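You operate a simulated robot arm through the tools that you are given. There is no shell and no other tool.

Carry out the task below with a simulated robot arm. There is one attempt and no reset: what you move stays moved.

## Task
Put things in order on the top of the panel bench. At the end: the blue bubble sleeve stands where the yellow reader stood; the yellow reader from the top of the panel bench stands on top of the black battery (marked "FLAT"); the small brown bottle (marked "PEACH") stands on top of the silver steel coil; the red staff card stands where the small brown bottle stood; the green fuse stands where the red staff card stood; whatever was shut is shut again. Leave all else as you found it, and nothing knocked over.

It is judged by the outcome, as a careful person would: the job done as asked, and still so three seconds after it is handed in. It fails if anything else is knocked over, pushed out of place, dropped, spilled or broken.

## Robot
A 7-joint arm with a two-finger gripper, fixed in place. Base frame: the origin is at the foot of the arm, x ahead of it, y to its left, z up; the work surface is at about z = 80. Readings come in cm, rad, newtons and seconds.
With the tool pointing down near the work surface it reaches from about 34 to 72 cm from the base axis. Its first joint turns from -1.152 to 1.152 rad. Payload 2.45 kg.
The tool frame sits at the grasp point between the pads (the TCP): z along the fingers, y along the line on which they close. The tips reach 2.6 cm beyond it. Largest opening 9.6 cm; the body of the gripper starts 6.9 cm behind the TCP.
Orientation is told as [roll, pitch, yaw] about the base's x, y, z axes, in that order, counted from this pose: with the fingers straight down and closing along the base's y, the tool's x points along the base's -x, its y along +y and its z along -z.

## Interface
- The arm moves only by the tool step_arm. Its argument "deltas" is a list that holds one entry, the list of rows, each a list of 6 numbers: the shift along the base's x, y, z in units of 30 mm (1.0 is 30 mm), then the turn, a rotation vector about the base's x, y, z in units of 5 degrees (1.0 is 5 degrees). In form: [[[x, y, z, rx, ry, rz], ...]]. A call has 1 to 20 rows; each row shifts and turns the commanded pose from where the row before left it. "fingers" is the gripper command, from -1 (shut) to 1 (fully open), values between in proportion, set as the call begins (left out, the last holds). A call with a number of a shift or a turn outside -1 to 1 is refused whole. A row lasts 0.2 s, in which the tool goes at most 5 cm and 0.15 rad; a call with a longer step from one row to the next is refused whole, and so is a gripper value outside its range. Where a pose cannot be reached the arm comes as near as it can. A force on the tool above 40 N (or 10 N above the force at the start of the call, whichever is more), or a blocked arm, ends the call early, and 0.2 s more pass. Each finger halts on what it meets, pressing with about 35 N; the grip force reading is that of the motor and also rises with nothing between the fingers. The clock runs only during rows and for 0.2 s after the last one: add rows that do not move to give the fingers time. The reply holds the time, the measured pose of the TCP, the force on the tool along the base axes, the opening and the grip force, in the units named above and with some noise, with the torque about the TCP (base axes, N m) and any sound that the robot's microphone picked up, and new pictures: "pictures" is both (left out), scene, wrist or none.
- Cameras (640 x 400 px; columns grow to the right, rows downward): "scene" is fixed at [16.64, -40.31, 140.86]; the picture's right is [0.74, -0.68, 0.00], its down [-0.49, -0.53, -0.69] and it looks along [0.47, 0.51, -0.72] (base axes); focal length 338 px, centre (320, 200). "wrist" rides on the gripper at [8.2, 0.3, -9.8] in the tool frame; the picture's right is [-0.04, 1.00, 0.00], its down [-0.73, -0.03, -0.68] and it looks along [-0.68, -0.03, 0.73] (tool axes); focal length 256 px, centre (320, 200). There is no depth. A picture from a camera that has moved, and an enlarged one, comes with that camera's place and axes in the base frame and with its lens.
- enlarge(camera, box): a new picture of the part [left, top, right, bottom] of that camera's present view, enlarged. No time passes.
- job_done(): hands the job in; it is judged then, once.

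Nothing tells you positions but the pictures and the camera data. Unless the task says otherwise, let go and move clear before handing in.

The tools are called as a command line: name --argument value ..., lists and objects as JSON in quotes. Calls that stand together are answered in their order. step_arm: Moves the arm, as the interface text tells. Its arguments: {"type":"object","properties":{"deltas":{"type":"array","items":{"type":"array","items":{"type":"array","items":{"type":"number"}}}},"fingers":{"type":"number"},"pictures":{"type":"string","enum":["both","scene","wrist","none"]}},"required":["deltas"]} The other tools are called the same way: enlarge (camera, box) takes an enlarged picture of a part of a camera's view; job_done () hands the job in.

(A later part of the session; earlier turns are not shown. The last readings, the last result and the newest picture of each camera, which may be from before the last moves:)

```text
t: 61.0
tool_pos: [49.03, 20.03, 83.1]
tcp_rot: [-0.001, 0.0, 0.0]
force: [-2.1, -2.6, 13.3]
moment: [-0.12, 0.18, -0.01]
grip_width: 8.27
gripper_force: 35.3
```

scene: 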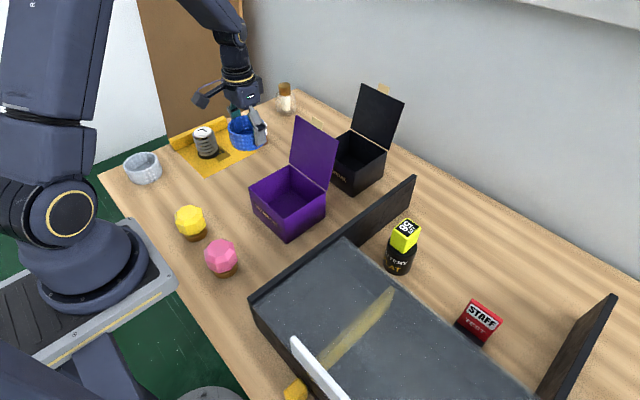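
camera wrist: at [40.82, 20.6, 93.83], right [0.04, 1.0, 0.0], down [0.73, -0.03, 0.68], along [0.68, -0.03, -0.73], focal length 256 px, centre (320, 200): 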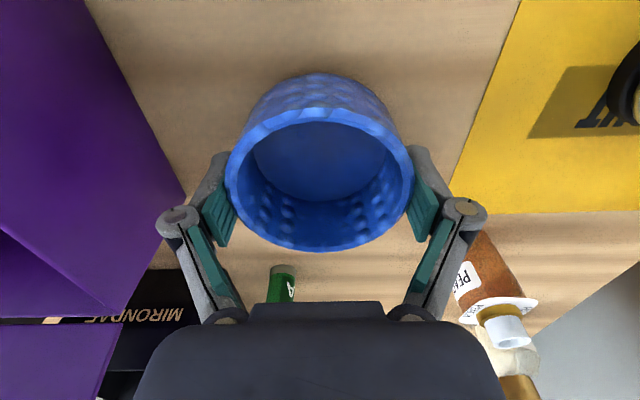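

The sleeve touches the table (13 N). Releasing and lifting away.

step_arm --deltas '[[[0, 0, 0.02, 0, 0, 0], [0, 0, 0, 0, 0, 0], [0, 0, 0, 0, 0, 0], [0, 0, 0, 0, 0, 0]]]' --fingers 1 --pictures "wrist"

step_arm --deltas '[[[0, 0, 0.3, 0, 0, 0], [0, 0, 1, 0, 0, 0], [0, 0, 1, 0, 0, 0], [0, 0, 1, 0, 0, 0], [0, 0, 1, 0, 0, 0], [0, 0, 1, 0, 0, 0], [0, 0, 1, 0, 0, 0], [0, 0, 1, 0, 0, 0], [0, 0, 0, 0, 0, 0]]]'

enlarge --camera "wrist" --box '[260, 0, 580, 200]'

enlarge --camera "scene" --box '[160, 90, 320, 210]'

```text
t: 62.0
tool_pos: [49.19, 20.01, 83.32]
tcp_rot: [0.0, -0.001, 0.001]
force: [0.1, 0.7, 0.0]
moment: [0.01, 0.03, 0.01]
grip_width: 9.61
gripper_force: 0.1
camera wrist: at [40.91, 20.44, 93.06], right [0.04, 1.0, 0.0], down [0.73, -0.03, 0.68], along [0.68, -0.03, -0.73], focal length 256 px, centre (320, 200)
```

wrist: 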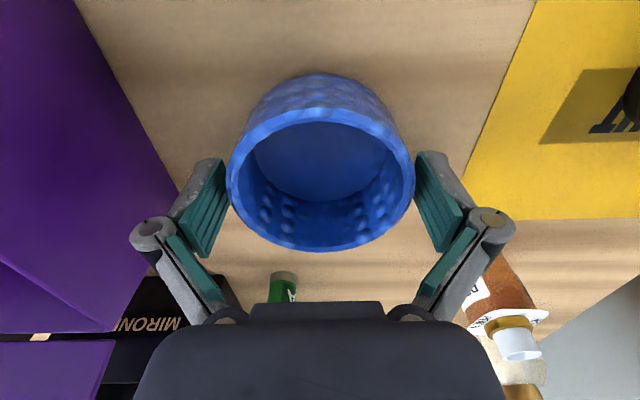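

```text
t: 64.0
tool_pos: [49.22, 20.02, 105.13]
tcp_rot: [-0.001, 0.001, 0.003]
force: [-0.1, 0.1, -0.3]
moment: [0.0, 0.02, 0.0]
grip_width: 9.58
gripper_force: 0.1
camera wrist: at [41.11, 20.45, 115.0], right [0.04, 1.0, 0.0], down [0.73, -0.03, 0.68], along [0.68, -0.03, -0.73], focal length 256 px, centre (320, 200)
```

scene: 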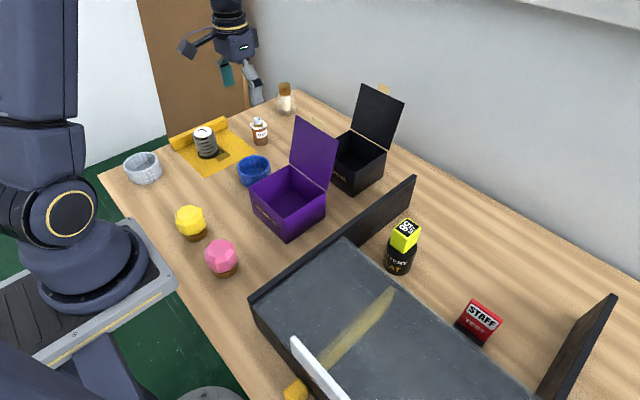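
wrist: 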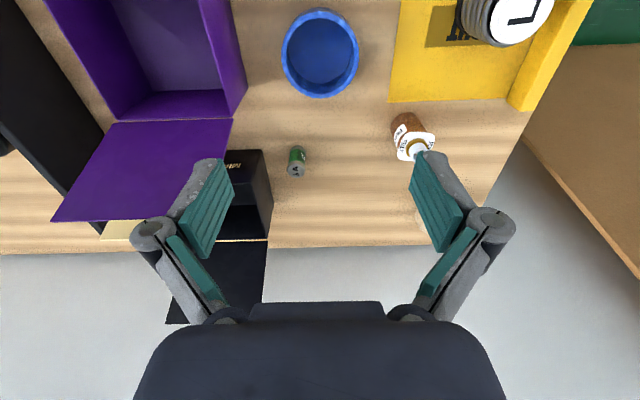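

```text
2.00 times, centred on (420, 100) of wrist
camera zoom: at [41.11, 20.45, 115.0], right [0.04, 1.0, 0.0], down [0.73, -0.03, 0.68], along [0.68, -0.03, -0.73], focal length 512 px, centre (120, 400)
```

zoom: 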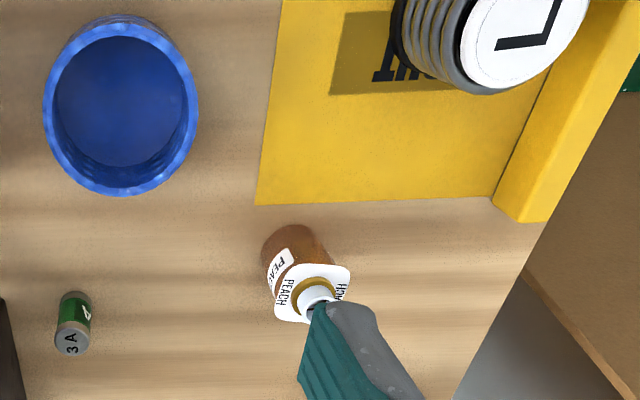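

```text
3.33 times, centred on (240, 150) of scene
camera zoom: at [16.64, -40.31, 140.86], right [0.74, -0.68, 0.0], down [-0.49, -0.53, -0.69], along [0.47, 0.51, -0.72], focal length 1128 px, centre (587, 367)
```

zoom: 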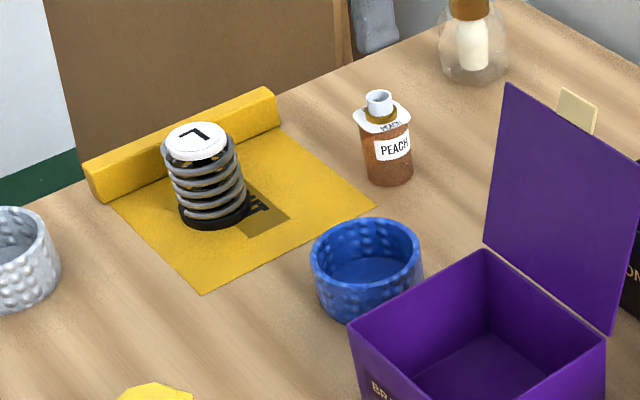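

Sleeve placed. Next the PEACH bottle around (59, 32): I'll move in front of it for a close look, and also view the coil.

step_arm --deltas '[[[0.2, 1, 0, 0, 0, 0], [0.2, 1, 0, 0, 0, 0], [0.2, 1, 0, 0, 0, 0], [0.2, 1, 0, 0, 0, 0], [0, 0, 0, 0, 0, 0]]]'

enlarge --camera "wrist" --box '[220, 0, 540, 200]'

```text
t: 65.2
tool_pos: [51.35, 32.2, 105.0]
tcp_rot: [0.0, 0.0, 0.0]
force: [-1.2, 0.6, -1.3]
moment: [0.01, -0.02, 0.01]
grip_width: 9.59
gripper_force: 0.2
camera wrist: at [43.24, 32.55, 115.02], right [0.04, 1.0, 0.0], down [0.73, -0.03, 0.68], along [0.68, -0.03, -0.73], focal length 256 px, centre (320, 200)
```

scene: 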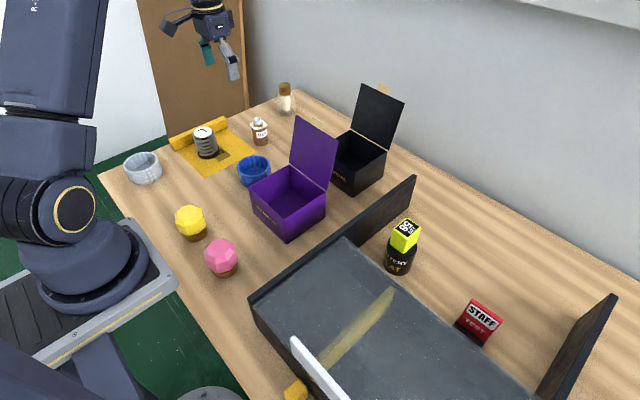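
wrist: 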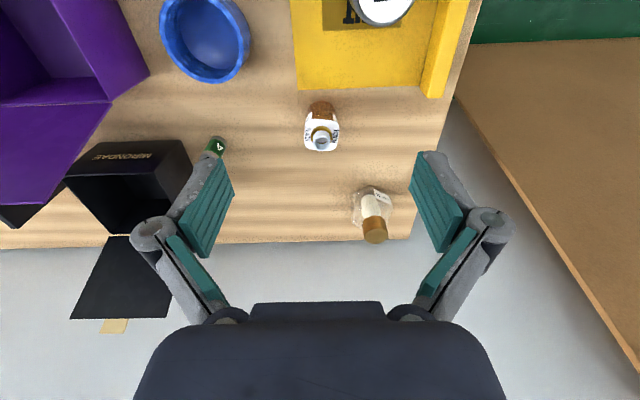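

```text
2.00 times, centred on (380, 100) of wrist
camera zoom: at [43.24, 32.55, 115.02], right [0.04, 1.0, 0.0], down [0.73, -0.03, 0.68], along [0.68, -0.03, -0.73], focal length 512 px, centre (200, 400)
```

zoom: 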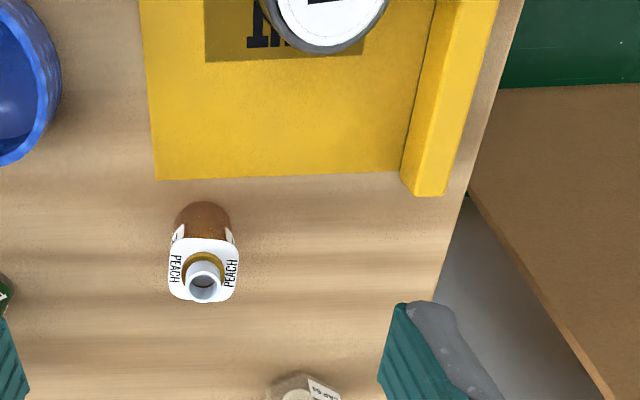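

enlarge --camera "scene" --box '[240, 110, 280, 150]'

enlarge --camera "wrist" --box '[290, 90, 350, 160]'

enlarge --camera "scene" --box '[180, 115, 240, 170]'

```text
10.00 times, centred on (260, 130) of scene
camera zoom: at [16.64, -40.31, 140.86], right [0.74, -0.68, 0.0], down [-0.49, -0.53, -0.69], along [0.47, 0.51, -0.72], focal length 3383 px, centre (920, 900)
```

zoom: 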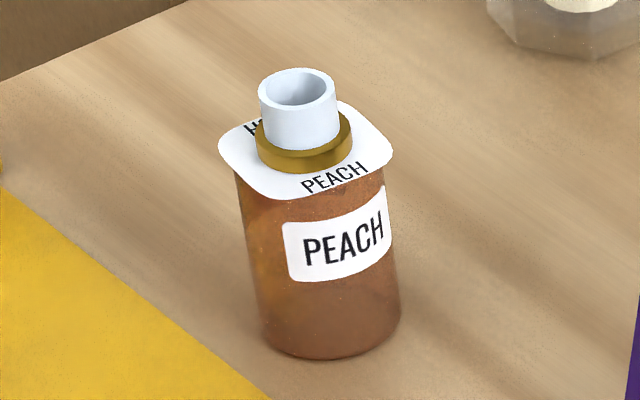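

```text
5.71 times, centred on (320, 125) of wrist
camera zoom: at [43.24, 32.55, 115.02], right [0.04, 1.0, 0.0], down [0.73, -0.03, 0.68], along [0.68, -0.03, -0.73], focal length 1463 px, centre (320, 629)
```

zoom: 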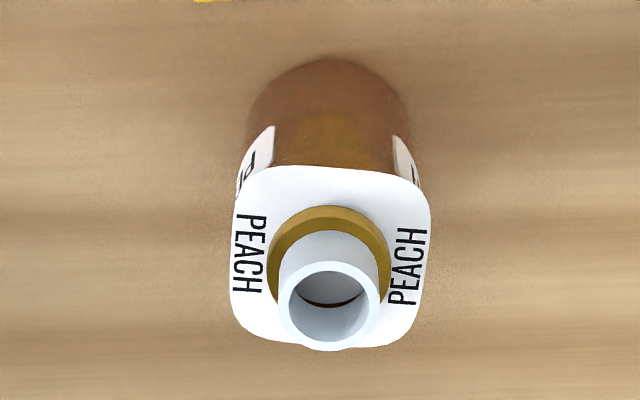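

```text
7.27 times, centred on (210, 142) of scene
camera zoom: at [16.64, -40.31, 140.86], right [0.74, -0.68, 0.0], down [-0.49, -0.53, -0.69], along [0.47, 0.51, -0.72], focal length 2461 px, centre (1120, 618)
```

zoom: 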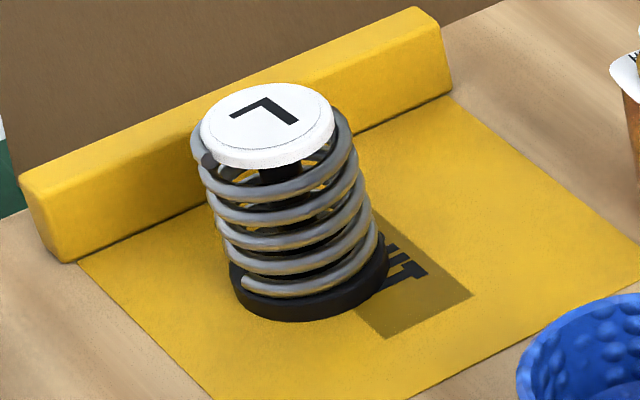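

Bottle centre is about (59.4, 32.0), diameter 4, open-mouthed, so it must stay upright. Before grasping I'll get a precise look at the coil top.

step_arm --deltas '[[[-0.9, 0.4, 0, 0, 0, 0], [-0.9, 0.4, 0, 0, 0, 0], [-0.9, 0.4, 0, 0, 0, 0], [-0.9, 0.4, 0, 0, 0, 0], [-0.5, 0.4, 0, 0, 0, 0], [0, 0, 0, 0, 0, 0]]]' --pictures "wrist"

enlarge --camera "wrist" --box '[240, 40, 420, 190]'

```text
t: 66.6
tool_pos: [38.94, 38.18, 105.07]
tcp_rot: [-0.002, 0.0, 0.0]
force: [-0.2, 0.2, -0.2]
moment: [-0.01, -0.01, 0.05]
grip_width: 9.62
gripper_force: 0.0
camera wrist: at [30.86, 38.6, 114.92], right [0.04, 1.0, 0.0], down [0.73, -0.03, 0.68], along [0.68, -0.03, -0.73], focal length 256 px, centre (320, 200)
```

wrist: 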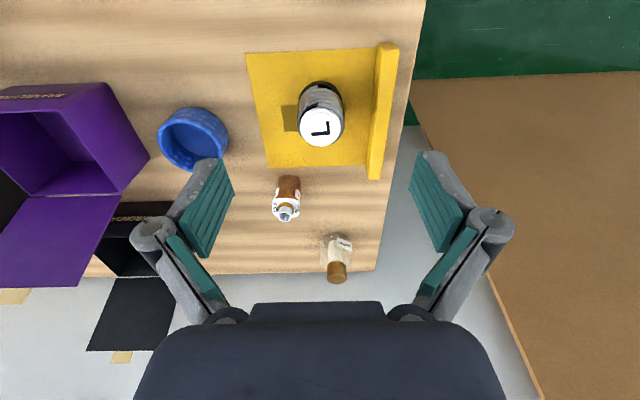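

```text
2.67 times, centred on (330, 115) of wrist
camera zoom: at [30.86, 38.6, 114.92], right [0.04, 1.0, 0.0], down [0.73, -0.03, 0.68], along [0.68, -0.03, -0.73], focal length 683 px, centre (293, 427)
```

zoom: 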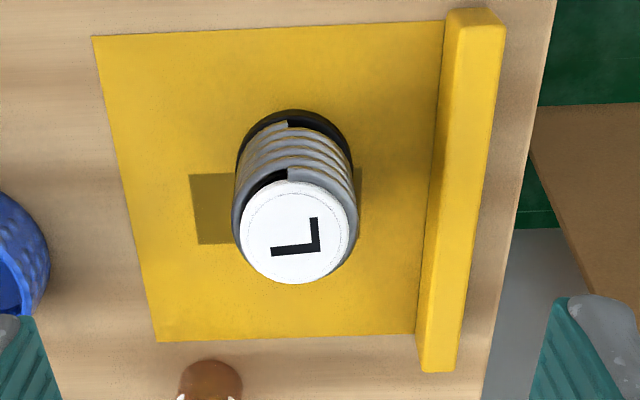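

Coil top centre is about (45.1, 38.1) at z ≈ 87.3. Now over the bottle.

step_arm --deltas '[[[0.97, -0.295, 0, 0, 0, 0], [0.97, -0.295, 0, 0, 0, 0], [0.97, -0.295, 0, 0, 0, 0], [0.97, -0.295, 0, 0, 0, 0], [0.97, -0.295, 0, 0, 0, 0], [0.97, -0.295, 0, 0, 0, 0], [0.97, -0.295, 0, 0, 0, 0], [0, 0, -1, 0, 0, 0], [0, 0, -1, 0, 0, 0], [0, 0, -1, 0, 0, 0], [0, 0, 0, 0, 0, 0]]]'

enlarge --camera "wrist" --box '[220, 50, 420, 250]'

```text
t: 69.0
tool_pos: [59.69, 31.88, 95.87]
tcp_rot: [0.0, 0.001, 0.003]
force: [0.1, -0.6, 0.2]
moment: [0.0, -0.01, 0.02]
grip_width: 9.59
gripper_force: 0.0
camera wrist: at [51.44, 32.24, 105.75], right [0.04, 1.0, 0.0], down [0.73, -0.03, 0.68], along [0.68, -0.03, -0.73], focal length 256 px, centre (320, 200)
```

scene: 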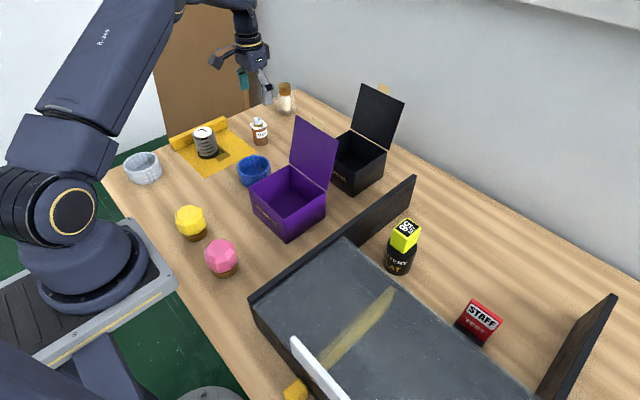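
wrist: 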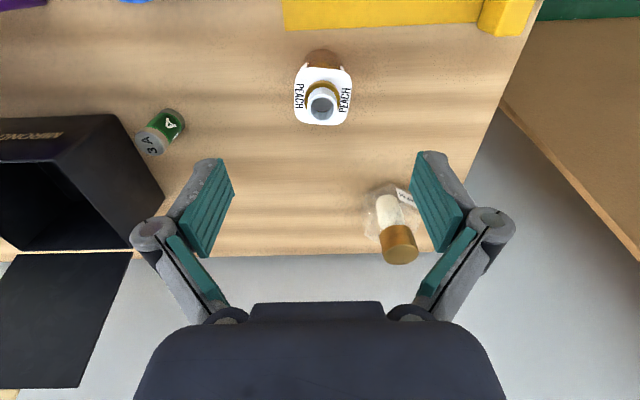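

```text
2.00 times, centred on (320, 150) of wrist
camera zoom: at [51.44, 32.24, 105.75], right [0.04, 1.0, 0.0], down [0.73, -0.03, 0.68], along [0.68, -0.03, -0.73], focal length 512 px, centre (320, 300)
```

zoom: 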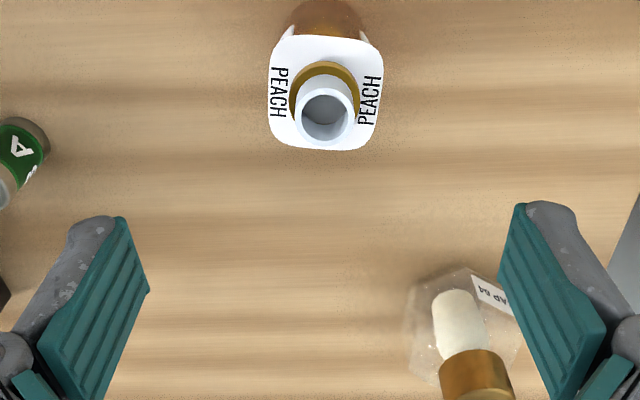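

step_arm --deltas '[[[-0.17, 0.05, -1, 0, 0, 0], [0, 0, -1, 0, 0, 0], [0, 0, -1, 0, 0, 0], [0, 0, -0.8, 0, 0, 0], [0, 0, -0.45, 0, 0, 0], [0, 0, 0, 0, 0, 0]]]'

enlarge --camera "wrist" --box '[220, 80, 420, 280]'

enlarge --camera "scene" --box '[220, 90, 300, 160]'

```text
t: 70.4
tool_pos: [59.03, 32.04, 83.29]
tcp_rot: [0.002, 0.0, 0.002]
force: [-0.2, -0.6, 0.7]
moment: [0.01, -0.01, 0.01]
grip_width: 9.6
gripper_force: 0.0
camera wrist: at [50.91, 32.39, 93.17], right [0.04, 1.0, 0.0], down [0.73, -0.03, 0.68], along [0.68, -0.03, -0.73], focal length 256 px, centre (320, 200)
```

scene: 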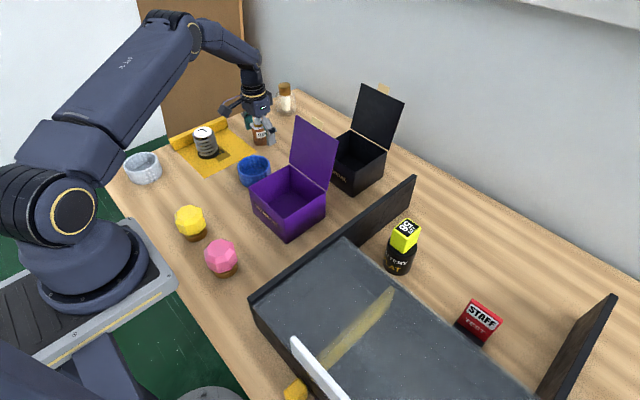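
wrist: 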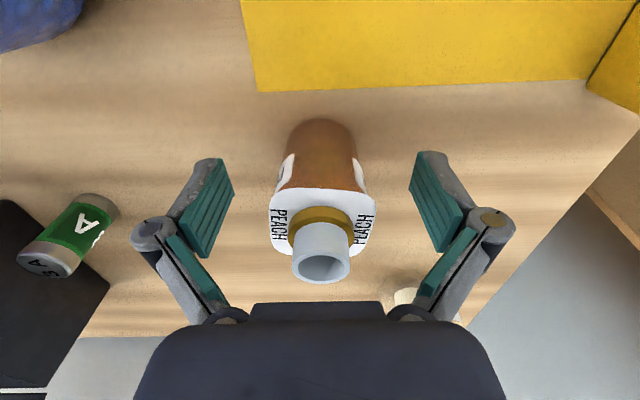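

```text
2.00 times, centred on (320, 180) of wrist
camera zoom: at [50.91, 32.39, 93.17], right [0.04, 1.0, 0.0], down [0.73, -0.03, 0.68], along [0.68, -0.03, -0.73], focal length 512 px, centre (320, 240)
```

zoom: 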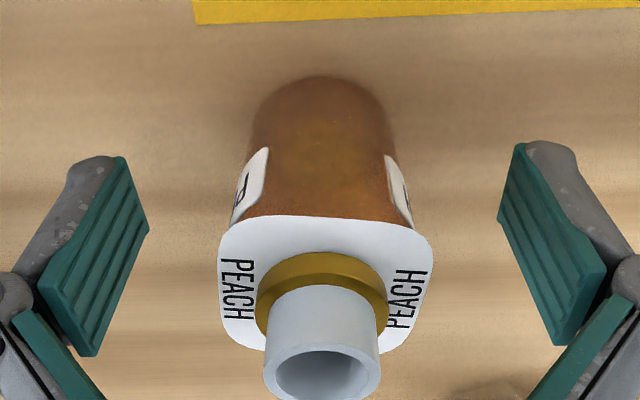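

```text
5.71 times, centred on (260, 125) of scene
camera zoom: at [16.64, -40.31, 140.86], right [0.74, -0.68, 0.0], down [-0.49, -0.53, -0.69], along [0.47, 0.51, -0.72], focal length 1933 px, centre (663, 629)
```

zoom: 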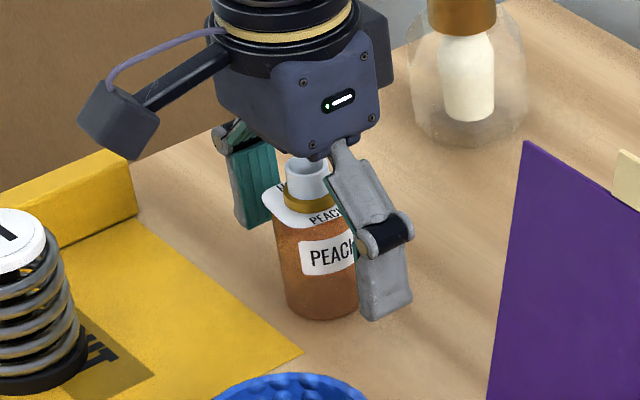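

Bottle is centred between the fingers. Closing.

step_arm --deltas '[[[0, 0, 0, 0, 0, 0], [0, 0, 0, 0, 0, 0], [0, 0, 0, 0, 0, 0], [0, 0, 0, 0, 0, 0], [0, 0, 0, 0, 0, 0]]]' --fingers -0.3

enlarge --camera "wrist" --box '[220, 80, 420, 280]'

enlarge --camera "scene" --box '[220, 90, 300, 160]'

```text
t: 71.6
tool_pos: [59.04, 31.9, 83.38]
tcp_rot: [0.002, -0.001, 0.0]
force: [-0.7, -0.5, 2.3]
moment: [0.01, 0.02, 0.01]
grip_width: 4.04
gripper_force: 34.5
camera wrist: at [50.91, 32.39, 93.22], right [0.04, 1.0, 0.0], down [0.73, -0.03, 0.68], along [0.68, -0.03, -0.73], focal length 256 px, centre (320, 200)
```

scene: 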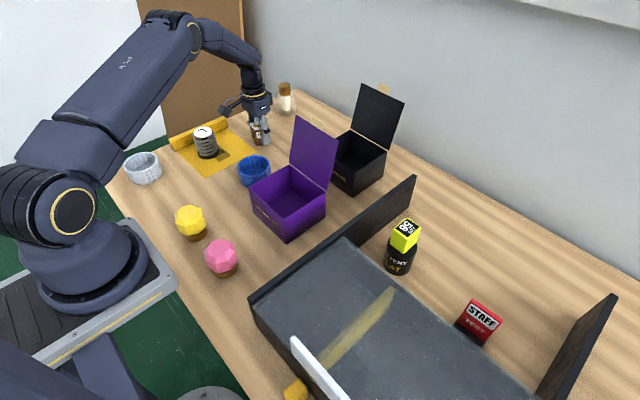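
wrist: 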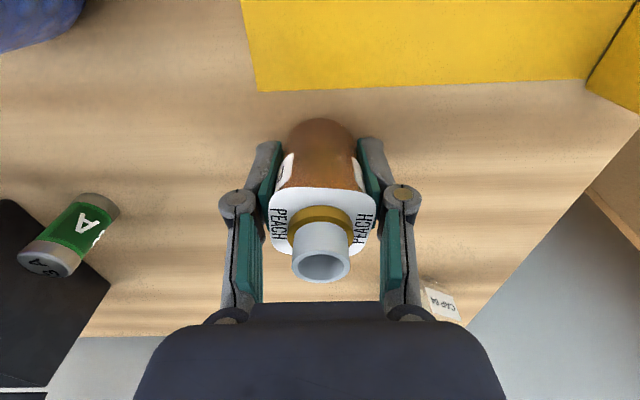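

```text
2.00 times, centred on (320, 180) of wrist
camera zoom: at [50.91, 32.39, 93.22], right [0.04, 1.0, 0.0], down [0.73, -0.03, 0.68], along [0.68, -0.03, -0.73], focal length 512 px, centre (320, 240)
```

zoom: 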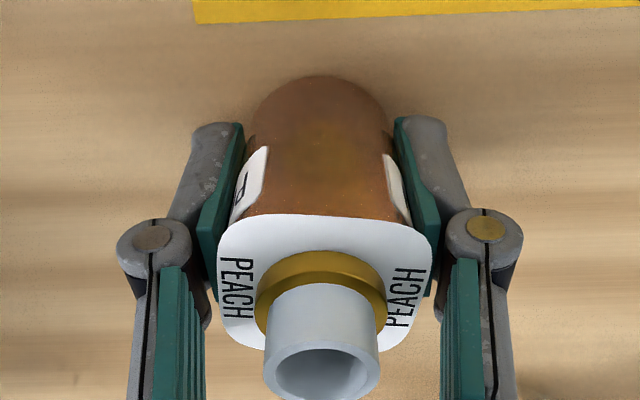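

```text
5.71 times, centred on (260, 125) of scene
camera zoom: at [16.64, -40.32, 140.86], right [0.74, -0.68, 0.0], down [-0.49, -0.53, -0.69], along [0.47, 0.51, -0.72], focal length 1933 px, centre (663, 629)
```

zoom: 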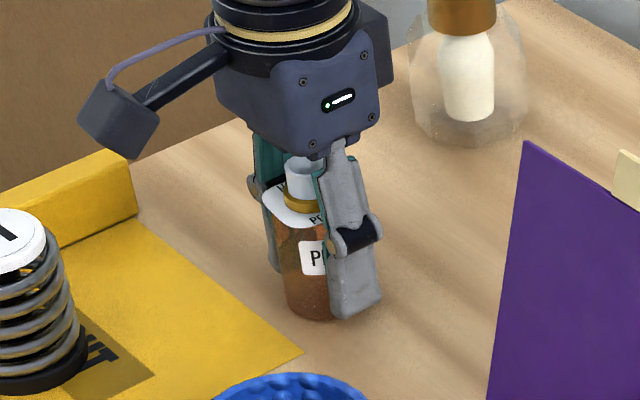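

Gripped the bottle. Lifting gently and moving over the coil.

step_arm --deltas '[[[0, 0, 0.2, 0, 0, 0], [0, 0, 0.4, 0, 0, 0], [0, 0, 0.6, 0, 0, 0], [0, 0, 0.6, 0, 0, 0], [0, 0, 0.6, 0, 0, 0], [0, 0, 0.6, 0, 0, 0], [0, 0, 0.6, 0, 0, 0], [0, 0, 0.6, 0, 0, 0], [0, 0, 0.3, 0, 0, 0], [0, 0, 0, 0, 0, 0]]]' --pictures "none"

step_arm --deltas '[[[-0.2, 0.09, 0, 0, 0, 0], [-0.45, 0.2, 0, 0, 0, 0], [-0.5, 0.22, 0, 0, 0, 0], [-0.5, 0.22, 0, 0, 0, 0], [-0.5, 0.22, 0, 0, 0, 0], [-0.5, 0.22, 0, 0, 0, 0], [-0.5, 0.22, 0, 0, 0, 0], [-0.5, 0.22, 0, 0, 0, 0], [-0.5, 0.22, 0, 0, 0, 0], [-0.35, 0.16, 0, 0, 0, 0], [-0.15, 0.07, 0, 0, 0, 0], [0, 0, 0, 0, 0, 0], [0, 0, 0, 0, 0, 0]]]'

enlarge --camera "wrist" --box '[220, 40, 420, 240]'

enlarge --camera "scene" --box '[160, 90, 260, 180]'

```text
t: 73.8
tool_pos: [59.14, 31.87, 96.83]
tcp_rot: [0.001, 0.0, 0.0]
force: [-0.3, -0.1, -0.8]
moment: [0.02, 0.04, 0.01]
grip_width: 4.04
gripper_force: 35.2
```

```text
t: 76.6
tool_pos: [45.02, 38.16, 96.81]
tcp_rot: [0.001, 0.0, 0.0]
force: [-0.2, -0.2, -0.9]
moment: [0.01, -0.02, 0.01]
grip_width: 4.07
gripper_force: 35.2
camera wrist: at [36.85, 38.56, 106.72], right [0.04, 1.0, 0.0], down [0.73, -0.03, 0.68], along [0.68, -0.03, -0.73], focal length 256 px, centre (320, 200)
```

scene: 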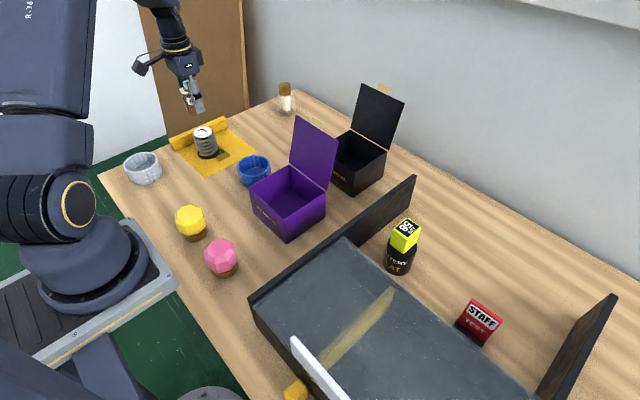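
wrist: 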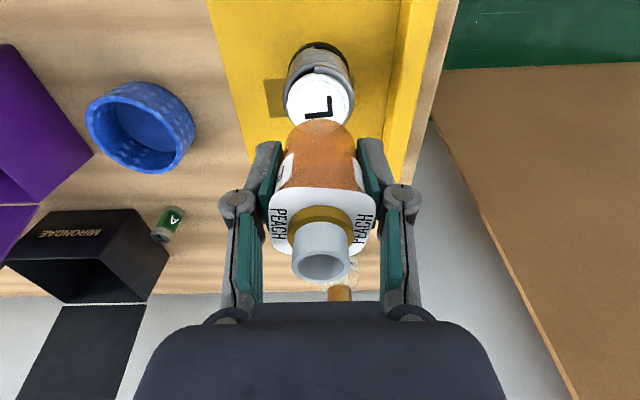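

```text
2.00 times, centred on (320, 140) of wrist
camera zoom: at [36.85, 38.56, 106.72], right [0.04, 1.0, 0.0], down [0.73, -0.03, 0.68], along [0.68, -0.03, -0.73], focal length 512 px, centre (320, 320)
```

zoom: 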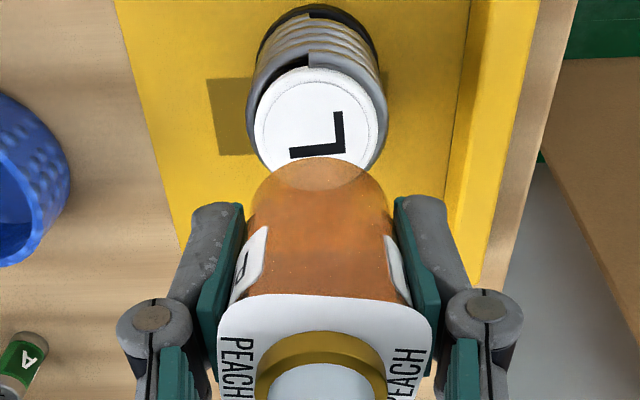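

```text
4.44 times, centred on (210, 135) of scene
camera zoom: at [16.64, -40.31, 140.86], right [0.74, -0.68, 0.0], down [-0.49, -0.53, -0.69], along [0.47, 0.51, -0.72], focal length 1504 px, centre (809, 489)
```

zoom: 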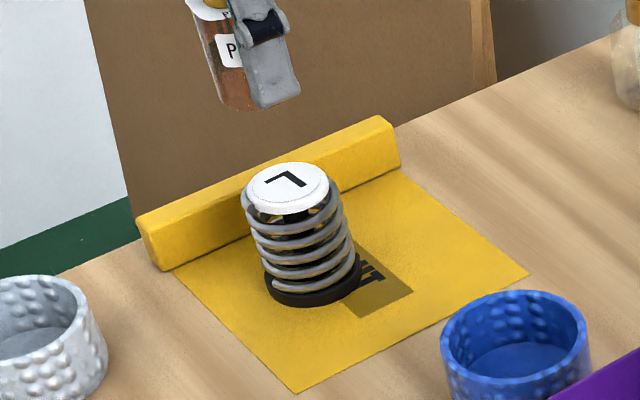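

Small correction (−0.3 x, −0.2 y) and lower to just above the coil.

step_arm --deltas '[[[-0.09, -0.07, -0.4, 0, 0, 0], [0, 0, -0.5, 0, 0, 0], [0, 0, -0.4, 0, 0, 0], [0, 0, -0.2, 0, 0, 0], [0, 0, 0, 0, 0, 0]]]'

enlarge --camera "wrist" --box '[220, 40, 420, 240]'

enlarge --camera "scene" --box '[170, 90, 240, 160]'

```text
t: 77.8
tool_pos: [44.77, 38.09, 92.43]
tcp_rot: [0.0, 0.0, 0.001]
force: [-0.6, -0.3, -0.7]
moment: [0.0, 0.0, 0.02]
grip_width: 4.04
gripper_force: 35.4
camera wrist: at [36.63, 38.43, 102.1], right [0.04, 1.0, 0.0], down [0.73, -0.03, 0.68], along [0.68, -0.03, -0.73], focal length 256 px, centre (320, 200)
```

scene: 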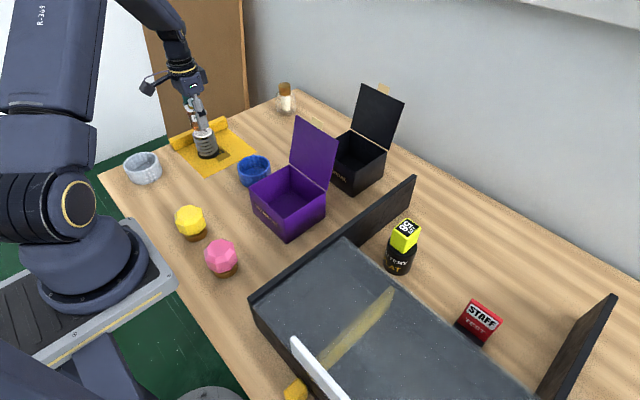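
wrist: 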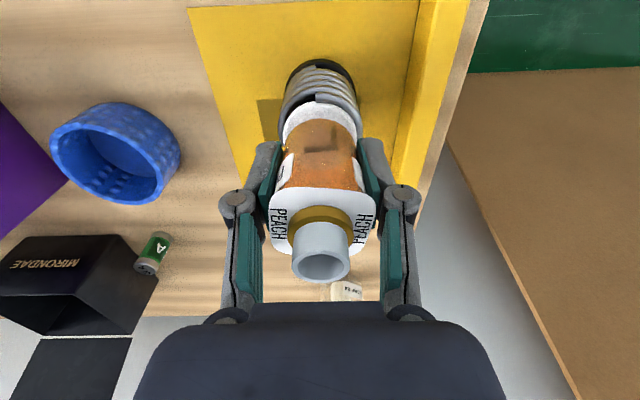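

```text
2.00 times, centred on (320, 140) of wrist
camera zoom: at [36.63, 38.43, 102.1], right [0.04, 1.0, 0.0], down [0.73, -0.03, 0.68], along [0.68, -0.03, -0.73], focal length 512 px, centre (320, 320)
```

zoom: 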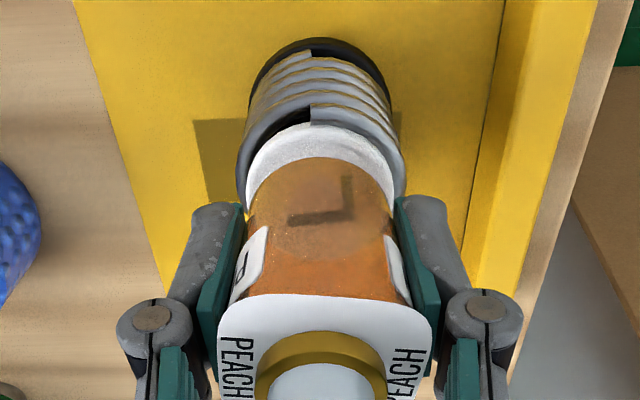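

```text
5.71 times, centred on (205, 125) of scene
camera zoom: at [16.64, -40.31, 140.86], right [0.74, -0.68, 0.0], down [-0.49, -0.53, -0.69], along [0.47, 0.51, -0.72], focal length 1933 px, centre (977, 629)
```

zoom: 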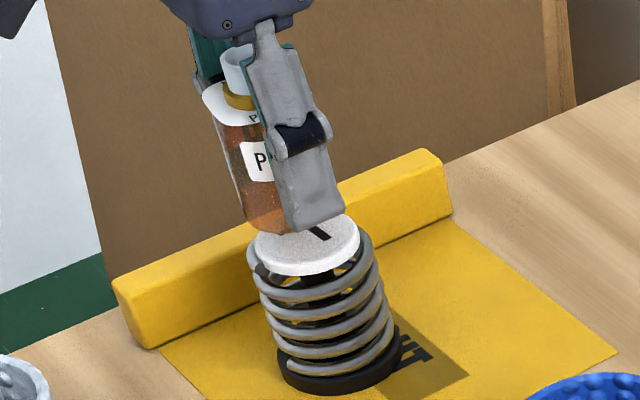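

Well aligned. Lowering slowly to contact.

step_arm --deltas '[[[0, 0, -0.15, 0, 0, 0], [0, 0, -0.15, 0, 0, 0], [0, 0, -0.1, 0, 0, 0], [0, 0, 0, 0, 0, 0]]]' --pictures "none"

step_arm --deltas '[[[0, 0, -0.05, 0, 0, 0], [0, 0, -0.05, 0, 0, 0], [0, 0, 0, 0, 0, 0]]]' --pictures "none"

enlarge --camera "scene" --box '[170, 90, 240, 160]'

```text
t: 78.8
tool_pos: [44.78, 38.03, 91.03]
tcp_rot: [-0.001, 0.0, 0.001]
force: [-0.2, -0.3, 0.1]
moment: [0.01, 0.01, -0.02]
grip_width: 4.06
gripper_force: 35.2
```

```text
t: 79.6
tool_pos: [44.75, 37.96, 90.74]
tcp_rot: [0.002, -0.001, 0.0]
force: [0.1, 0.1, 0.3]
moment: [0.0, 0.03, 0.01]
grip_width: 4.07
gripper_force: 35.1
```

```text
5.71 times, centred on (205, 125) of scene
camera zoom: at [16.64, -40.31, 140.86], right [0.74, -0.68, 0.0], down [-0.49, -0.53, -0.69], along [0.47, 0.51, -0.72], focal length 1933 px, centre (977, 629)
```

zoom: 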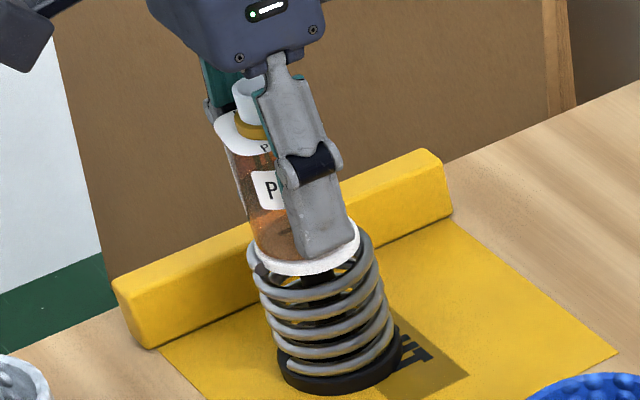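

step_arm --deltas '[[[0, 0, -0.05, 0, 0, 0], [0, 0, 0, 0, 0, 0]]]' --pictures "none"

step_arm --deltas '[[[0, 0, -0.04, 0, 0, 0], [0, 0, 0, 0, 0, 0]]]' --pictures "none"

```text
t: 80.2
tool_pos: [44.79, 37.89, 90.67]
tcp_rot: [-0.002, -0.001, -0.001]
force: [-1.9, -2.8, 10.2]
moment: [-0.08, 0.07, -0.02]
grip_width: 4.04
gripper_force: 34.3
```

```text
t: 80.8
tool_pos: [44.79, 38.01, 90.65]
tcp_rot: [0.0, -0.003, 0.001]
force: [-1.8, -7.4, 27.6]
moment: [-0.22, 0.1, 0.03]
grip_width: 4.05
gripper_force: 35.4
```

Contact. Relieving and releasing.

step_arm --deltas '[[[0, 0, 0.05, 0, 0, 0], [0, 0, 0, 0, 0, 0]]]' --pictures "none"

step_arm --deltas '[[[0, 0, 0, 0, 0, 0], [0, 0, 0, 0, 0, 0], [0, 0, 0, 0, 0, 0], [0, 0, 0, 0, 0, 0]]]' --fingers 0.4

enlarge --camera "scene" --box '[170, 90, 240, 160]'

```text
t: 81.4
tool_pos: [44.88, 38.04, 90.57]
tcp_rot: [0.001, -0.002, 0.001]
force: [4.0, -0.5, 19.8]
moment: [0.02, -0.13, -0.04]
grip_width: 4.06
gripper_force: 35.4
```

```text
t: 82.4
tool_pos: [44.71, 38.06, 90.66]
tcp_rot: [0.0, 0.001, 0.0]
force: [-0.6, -0.4, -0.6]
moment: [-0.03, 0.03, -0.01]
grip_width: 6.71
gripper_force: 0.1
camera wrist: at [36.64, 38.41, 100.49], right [0.04, 1.0, 0.0], down [0.73, -0.03, 0.68], along [0.68, -0.03, -0.73], focal length 256 px, centre (320, 200)
```

scene: 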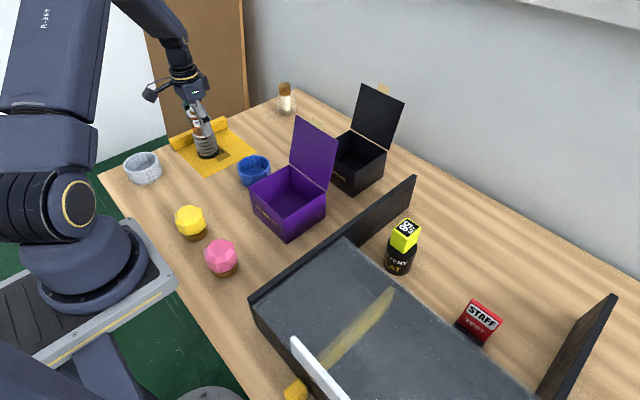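
wrist: 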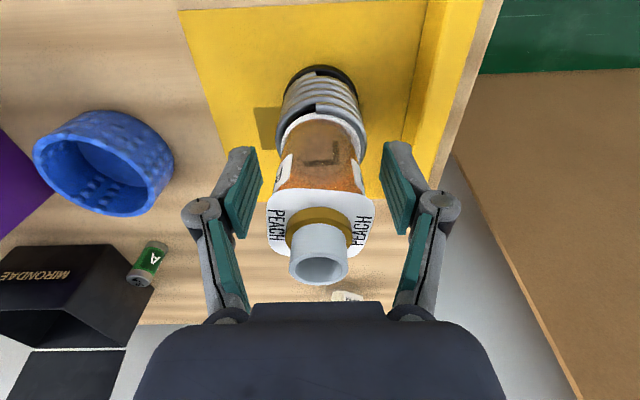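

```text
5.71 times, centred on (205, 125) of scene
camera zoom: at [16.64, -40.31, 140.86], right [0.74, -0.68, 0.0], down [-0.49, -0.53, -0.69], along [0.47, 0.51, -0.72], focal length 1933 px, centre (977, 629)
```

zoom: 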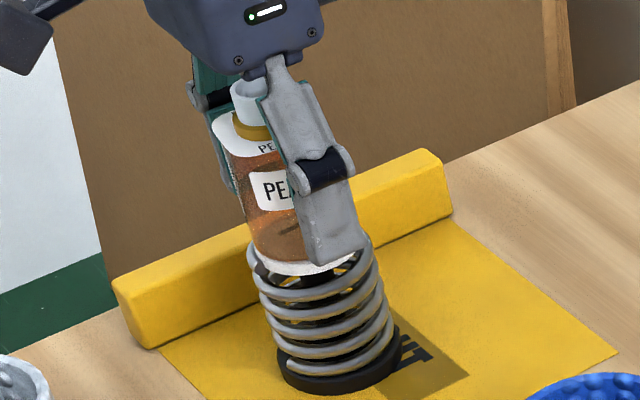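

Bottle stands on the coil. Raise and check, then head over to the card.

step_arm --deltas '[[[0, 0, 0.2, 0, 0, 0], [0, 0, 0.5, 0, 0, 0], [0, 0, 1, 0, 0, 0], [0, 0, 1, 0, 0, 0], [0, 0, 1, 0, 0, 0], [0, 0, 1, 0, 0, 0], [0, 0, 1, 0, 0, 0], [0, 0, 1, 0, 0, 0], [0, 0, 1, 0, 0, 0], [0, 0, 0, 0, 0, 0]]]' --pictures "scene"

enlarge --camera "scene" --box '[170, 90, 240, 170]'

step_arm --deltas '[[[0, -1, 0, 0, 0, 0], [0, -1, 0, 0, 0, 0], [0, -1, 0, 0, 0, 0], [0, -1, 0, 0, 0, 0], [0, -1, 0, 0, 0, 0], [0, -1, 0, 0, 0, 0], [0, -1, 0, 0, 0, 0], [0, -1, 0, 0, 0, 0], [0, -1, 0, 0, 0, 0], [0, -1, 0, 0, 0, 0], [0, -1, 0, 0, 0, 0], [0, -1, 0, 0, 0, 0], [0, -1, 0, 0, 0, 0], [0, -1, 0, 0, 0, 0], [0, -1, 0, 0, 0, 0], [0, -1, 0, 0, 0, 0], [0, -1, 0, 0, 0, 0], [0, -1, 0, 0, 0, 0], [0, -1, 0, 0, 0, 0], [0, -1, 0, 0, 0, 0]]]' --fingers 1 --pictures "none"

step_arm --deltas '[[[0, -1, 0, 0, 0, 0], [0, -1, 0, 0, 0, 0], [0, -1, 0, 0, 0, 0], [0, -1, 0, 0, 0, 0], [0, -1, 0, 0, 0, 0], [0, -1, 0, 0, 0, 0], [0.2, 0, -0.6, 0, 0, 0], [0, 0, -0.9, 0, 0, 0], [0, 0, 0, 0, 0, 0]]]'

enlarge --camera "wrist" --box '[220, 0, 420, 180]'

```text
t: 84.6
tool_pos: [44.91, 38.02, 113.85]
tcp_rot: [-0.001, -0.001, 0.001]
force: [-0.7, 0.2, -0.7]
moment: [0.03, -0.02, -0.01]
grip_width: 6.73
gripper_force: 0.1
```

scene: 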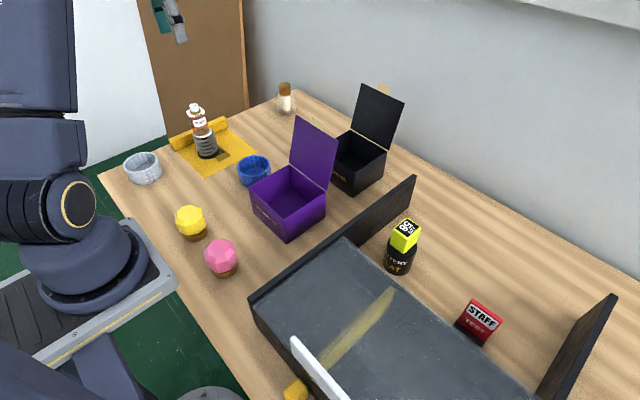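

```text
5.00 times, centred on (205, 130) of scene
camera zoom: at [16.64, -40.31, 140.86], right [0.74, -0.68, 0.0], down [-0.49, -0.53, -0.69], along [0.47, 0.51, -0.72], focal length 1692 px, centre (895, 550)
```

zoom: 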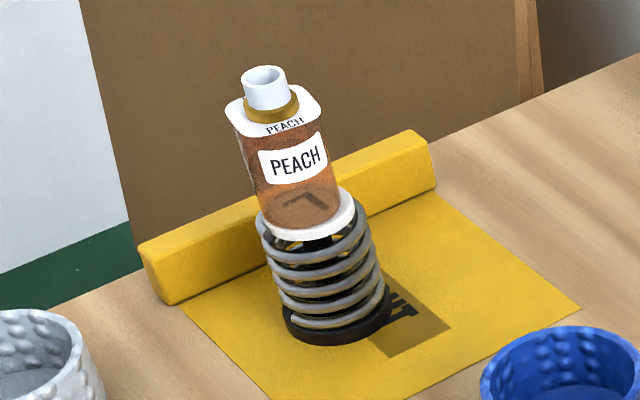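

```text
t: 88.8
tool_pos: [44.57, -21.9, 113.8]
tcp_rot: [0.0, 0.0, 0.003]
force: [-0.4, -0.1, 0.3]
moment: [0.03, 0.0, 0.01]
grip_width: 9.61
gripper_force: 0.1
```

```text
t: 90.8
tool_pos: [45.34, -39.95, 109.21]
tcp_rot: [-0.001, -0.001, 0.001]
force: [0.3, -0.8, 0.6]
moment: [-0.02, 0.01, 0.01]
grip_width: 9.63
gripper_force: 0.2
camera wrist: at [37.22, -39.52, 119.0], right [0.04, 1.0, 0.0], down [0.73, -0.03, 0.68], along [0.68, -0.03, -0.73], focal length 256 px, centre (320, 200)
```

scene: 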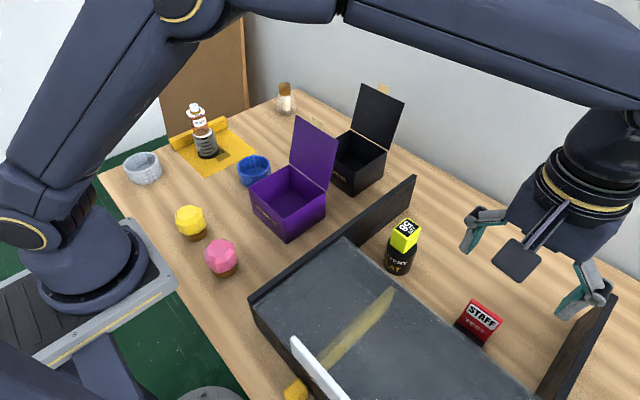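
wrist: 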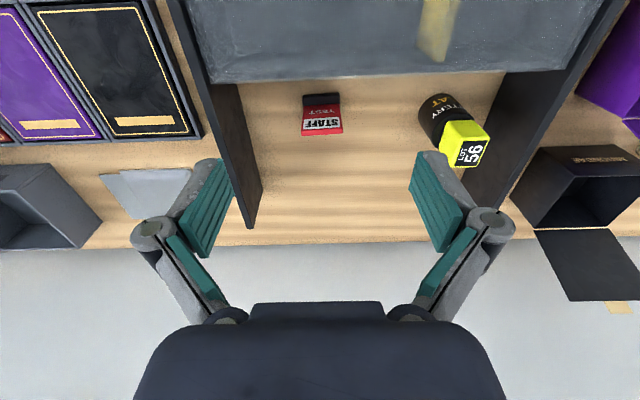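

```text
2.22 times, centred on (320, 90) of wrist
camera zoom: at [37.22, -39.52, 119.0], right [0.04, 1.0, 0.0], down [0.73, -0.03, 0.68], along [0.68, -0.03, -0.73], focal length 569 px, centre (320, 444)
```

zoom: 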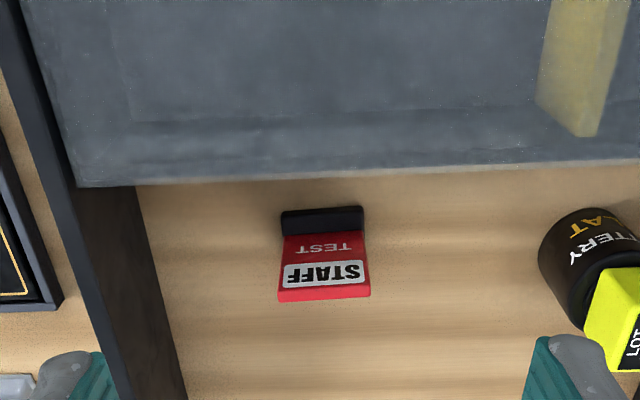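

The card is at about (53, −40), 5.6 wide, 10 tall, aligned with x/y axes. I'll position above it and check.

step_arm --deltas '[[[0.84, -0.01, 0, 0, 0, 0], [0.84, -0.01, 0, 0, 0, 0], [0.84, -0.01, 0, 0, 0, 0], [0, 0, -1, 0, 0, 0], [0, 0, -1, 0, 0, 0], [0, 0, -1, 0, 0, 0], [0, 0, 0, 0, 0, 0]]]'

enlarge --camera "wrist" --box '[220, 40, 420, 240]'

enlarge --camera "scene" --box '[420, 220, 560, 370]'

```text
t: 92.4
tool_pos: [52.97, -40.11, 100.24]
tcp_rot: [0.0, -0.001, 0.002]
force: [-0.2, -0.2, 0.2]
moment: [0.01, 0.0, 0.01]
grip_width: 9.6
gripper_force: 0.1
camera wrist: at [44.83, -39.79, 110.04], right [0.04, 1.0, 0.0], down [0.73, -0.03, 0.68], along [0.68, -0.03, -0.73], focal length 256 px, centre (320, 200)
```

scene: 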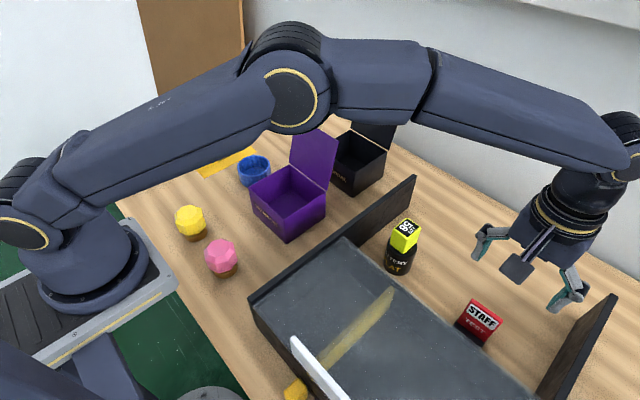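
wrist: 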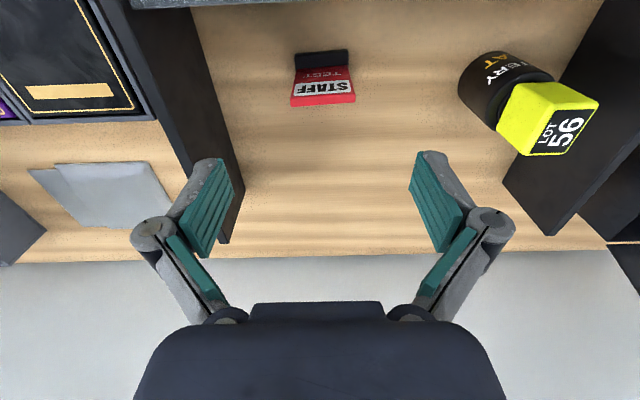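

```text
2.00 times, centred on (320, 140) of wrist
camera zoom: at [44.83, -39.79, 110.04], right [0.04, 1.0, 0.0], down [0.73, -0.03, 0.68], along [0.68, -0.03, -0.73], focal length 512 px, centre (320, 320)
```

zoom: 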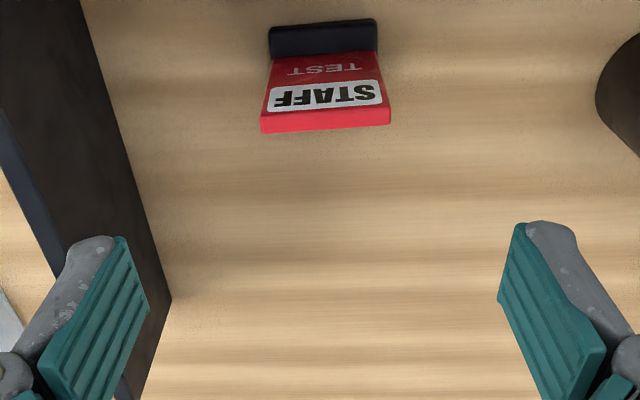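

```text
2.67 times, centred on (490, 295) of scene
camera zoom: at [16.64, -40.31, 140.86], right [0.74, -0.68, 0.0], down [-0.49, -0.53, -0.69], along [0.47, 0.51, -0.72], focal length 902 px, centre (-133, -53)
```

zoom: 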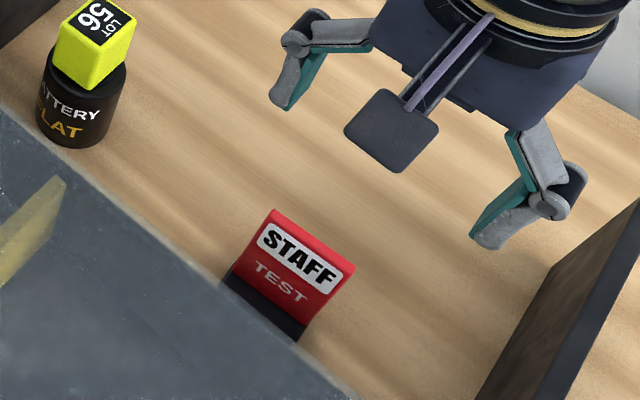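

step_arm --deltas '[[[-0.07, 0.06, -1, 0, 0, 0], [0, 0, -1, 0, 0, 0], [0, 0, -1, 0, 0, 0], [0, 0, -0.8, 0, 0, 0], [0, 0, -0.5, 0, 0, 0], [0, 0, 0, 0, 0, 0]]]'

enlarge --camera "wrist" --box '[220, 60, 420, 260]'

enlarge --camera "scene" --box '[420, 240, 540, 370]'

```text
t: 93.8
tool_pos: [52.8, -40.14, 87.19]
tcp_rot: [0.0, 0.0, 0.0]
force: [-1.0, -0.1, 0.3]
moment: [-0.01, 0.05, -0.01]
grip_width: 9.59
gripper_force: 0.1
camera wrist: at [44.55, -39.67, 97.13], right [0.04, 1.0, 0.0], down [0.73, -0.03, 0.68], along [0.68, -0.03, -0.73], focal length 256 px, centre (320, 200)
```

scene: 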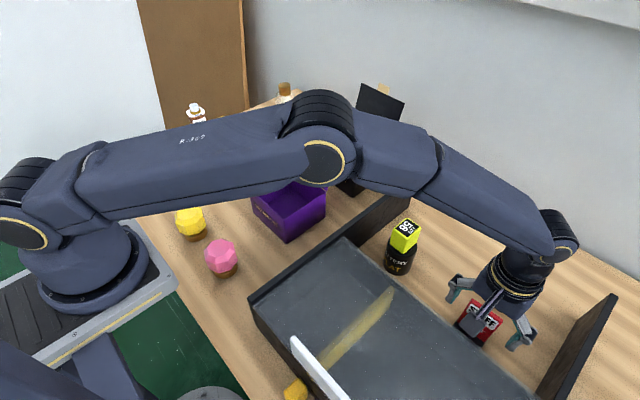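
wrist: 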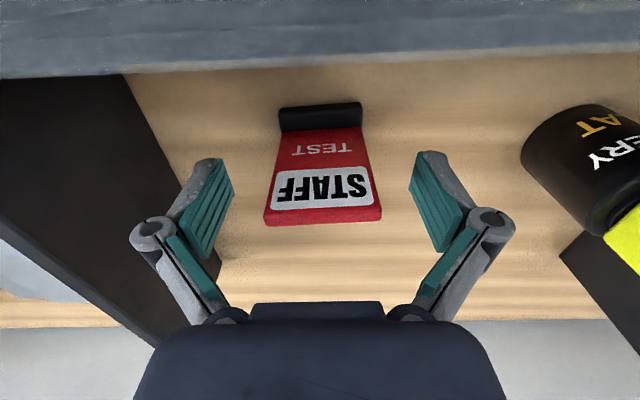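

```text
2.00 times, centred on (320, 160) of wrist
camera zoom: at [44.55, -39.67, 97.13], right [0.04, 1.0, 0.0], down [0.73, -0.03, 0.68], along [0.68, -0.03, -0.73], focal length 512 px, centre (320, 280)
```

zoom: 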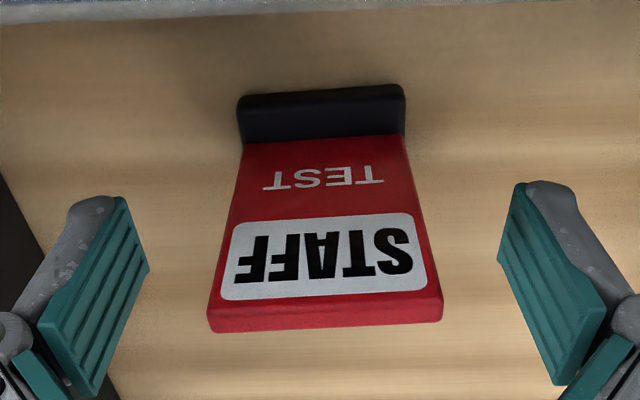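

```text
3.08 times, centred on (480, 305) of scene
camera zoom: at [16.64, -40.31, 140.86], right [0.74, -0.68, 0.0], down [-0.49, -0.53, -0.69], along [0.47, 0.51, -0.72], focal length 1041 px, centre (-172, -123)
```

zoom: 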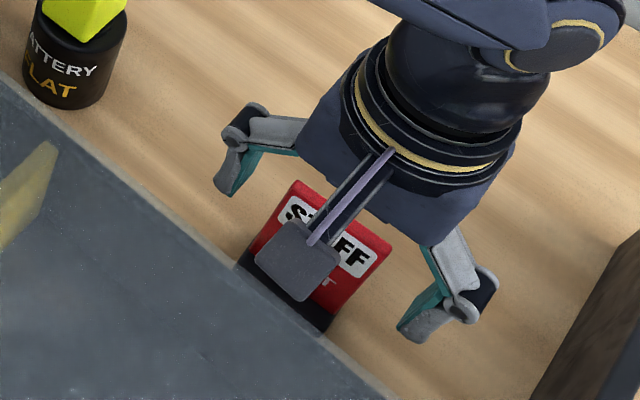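

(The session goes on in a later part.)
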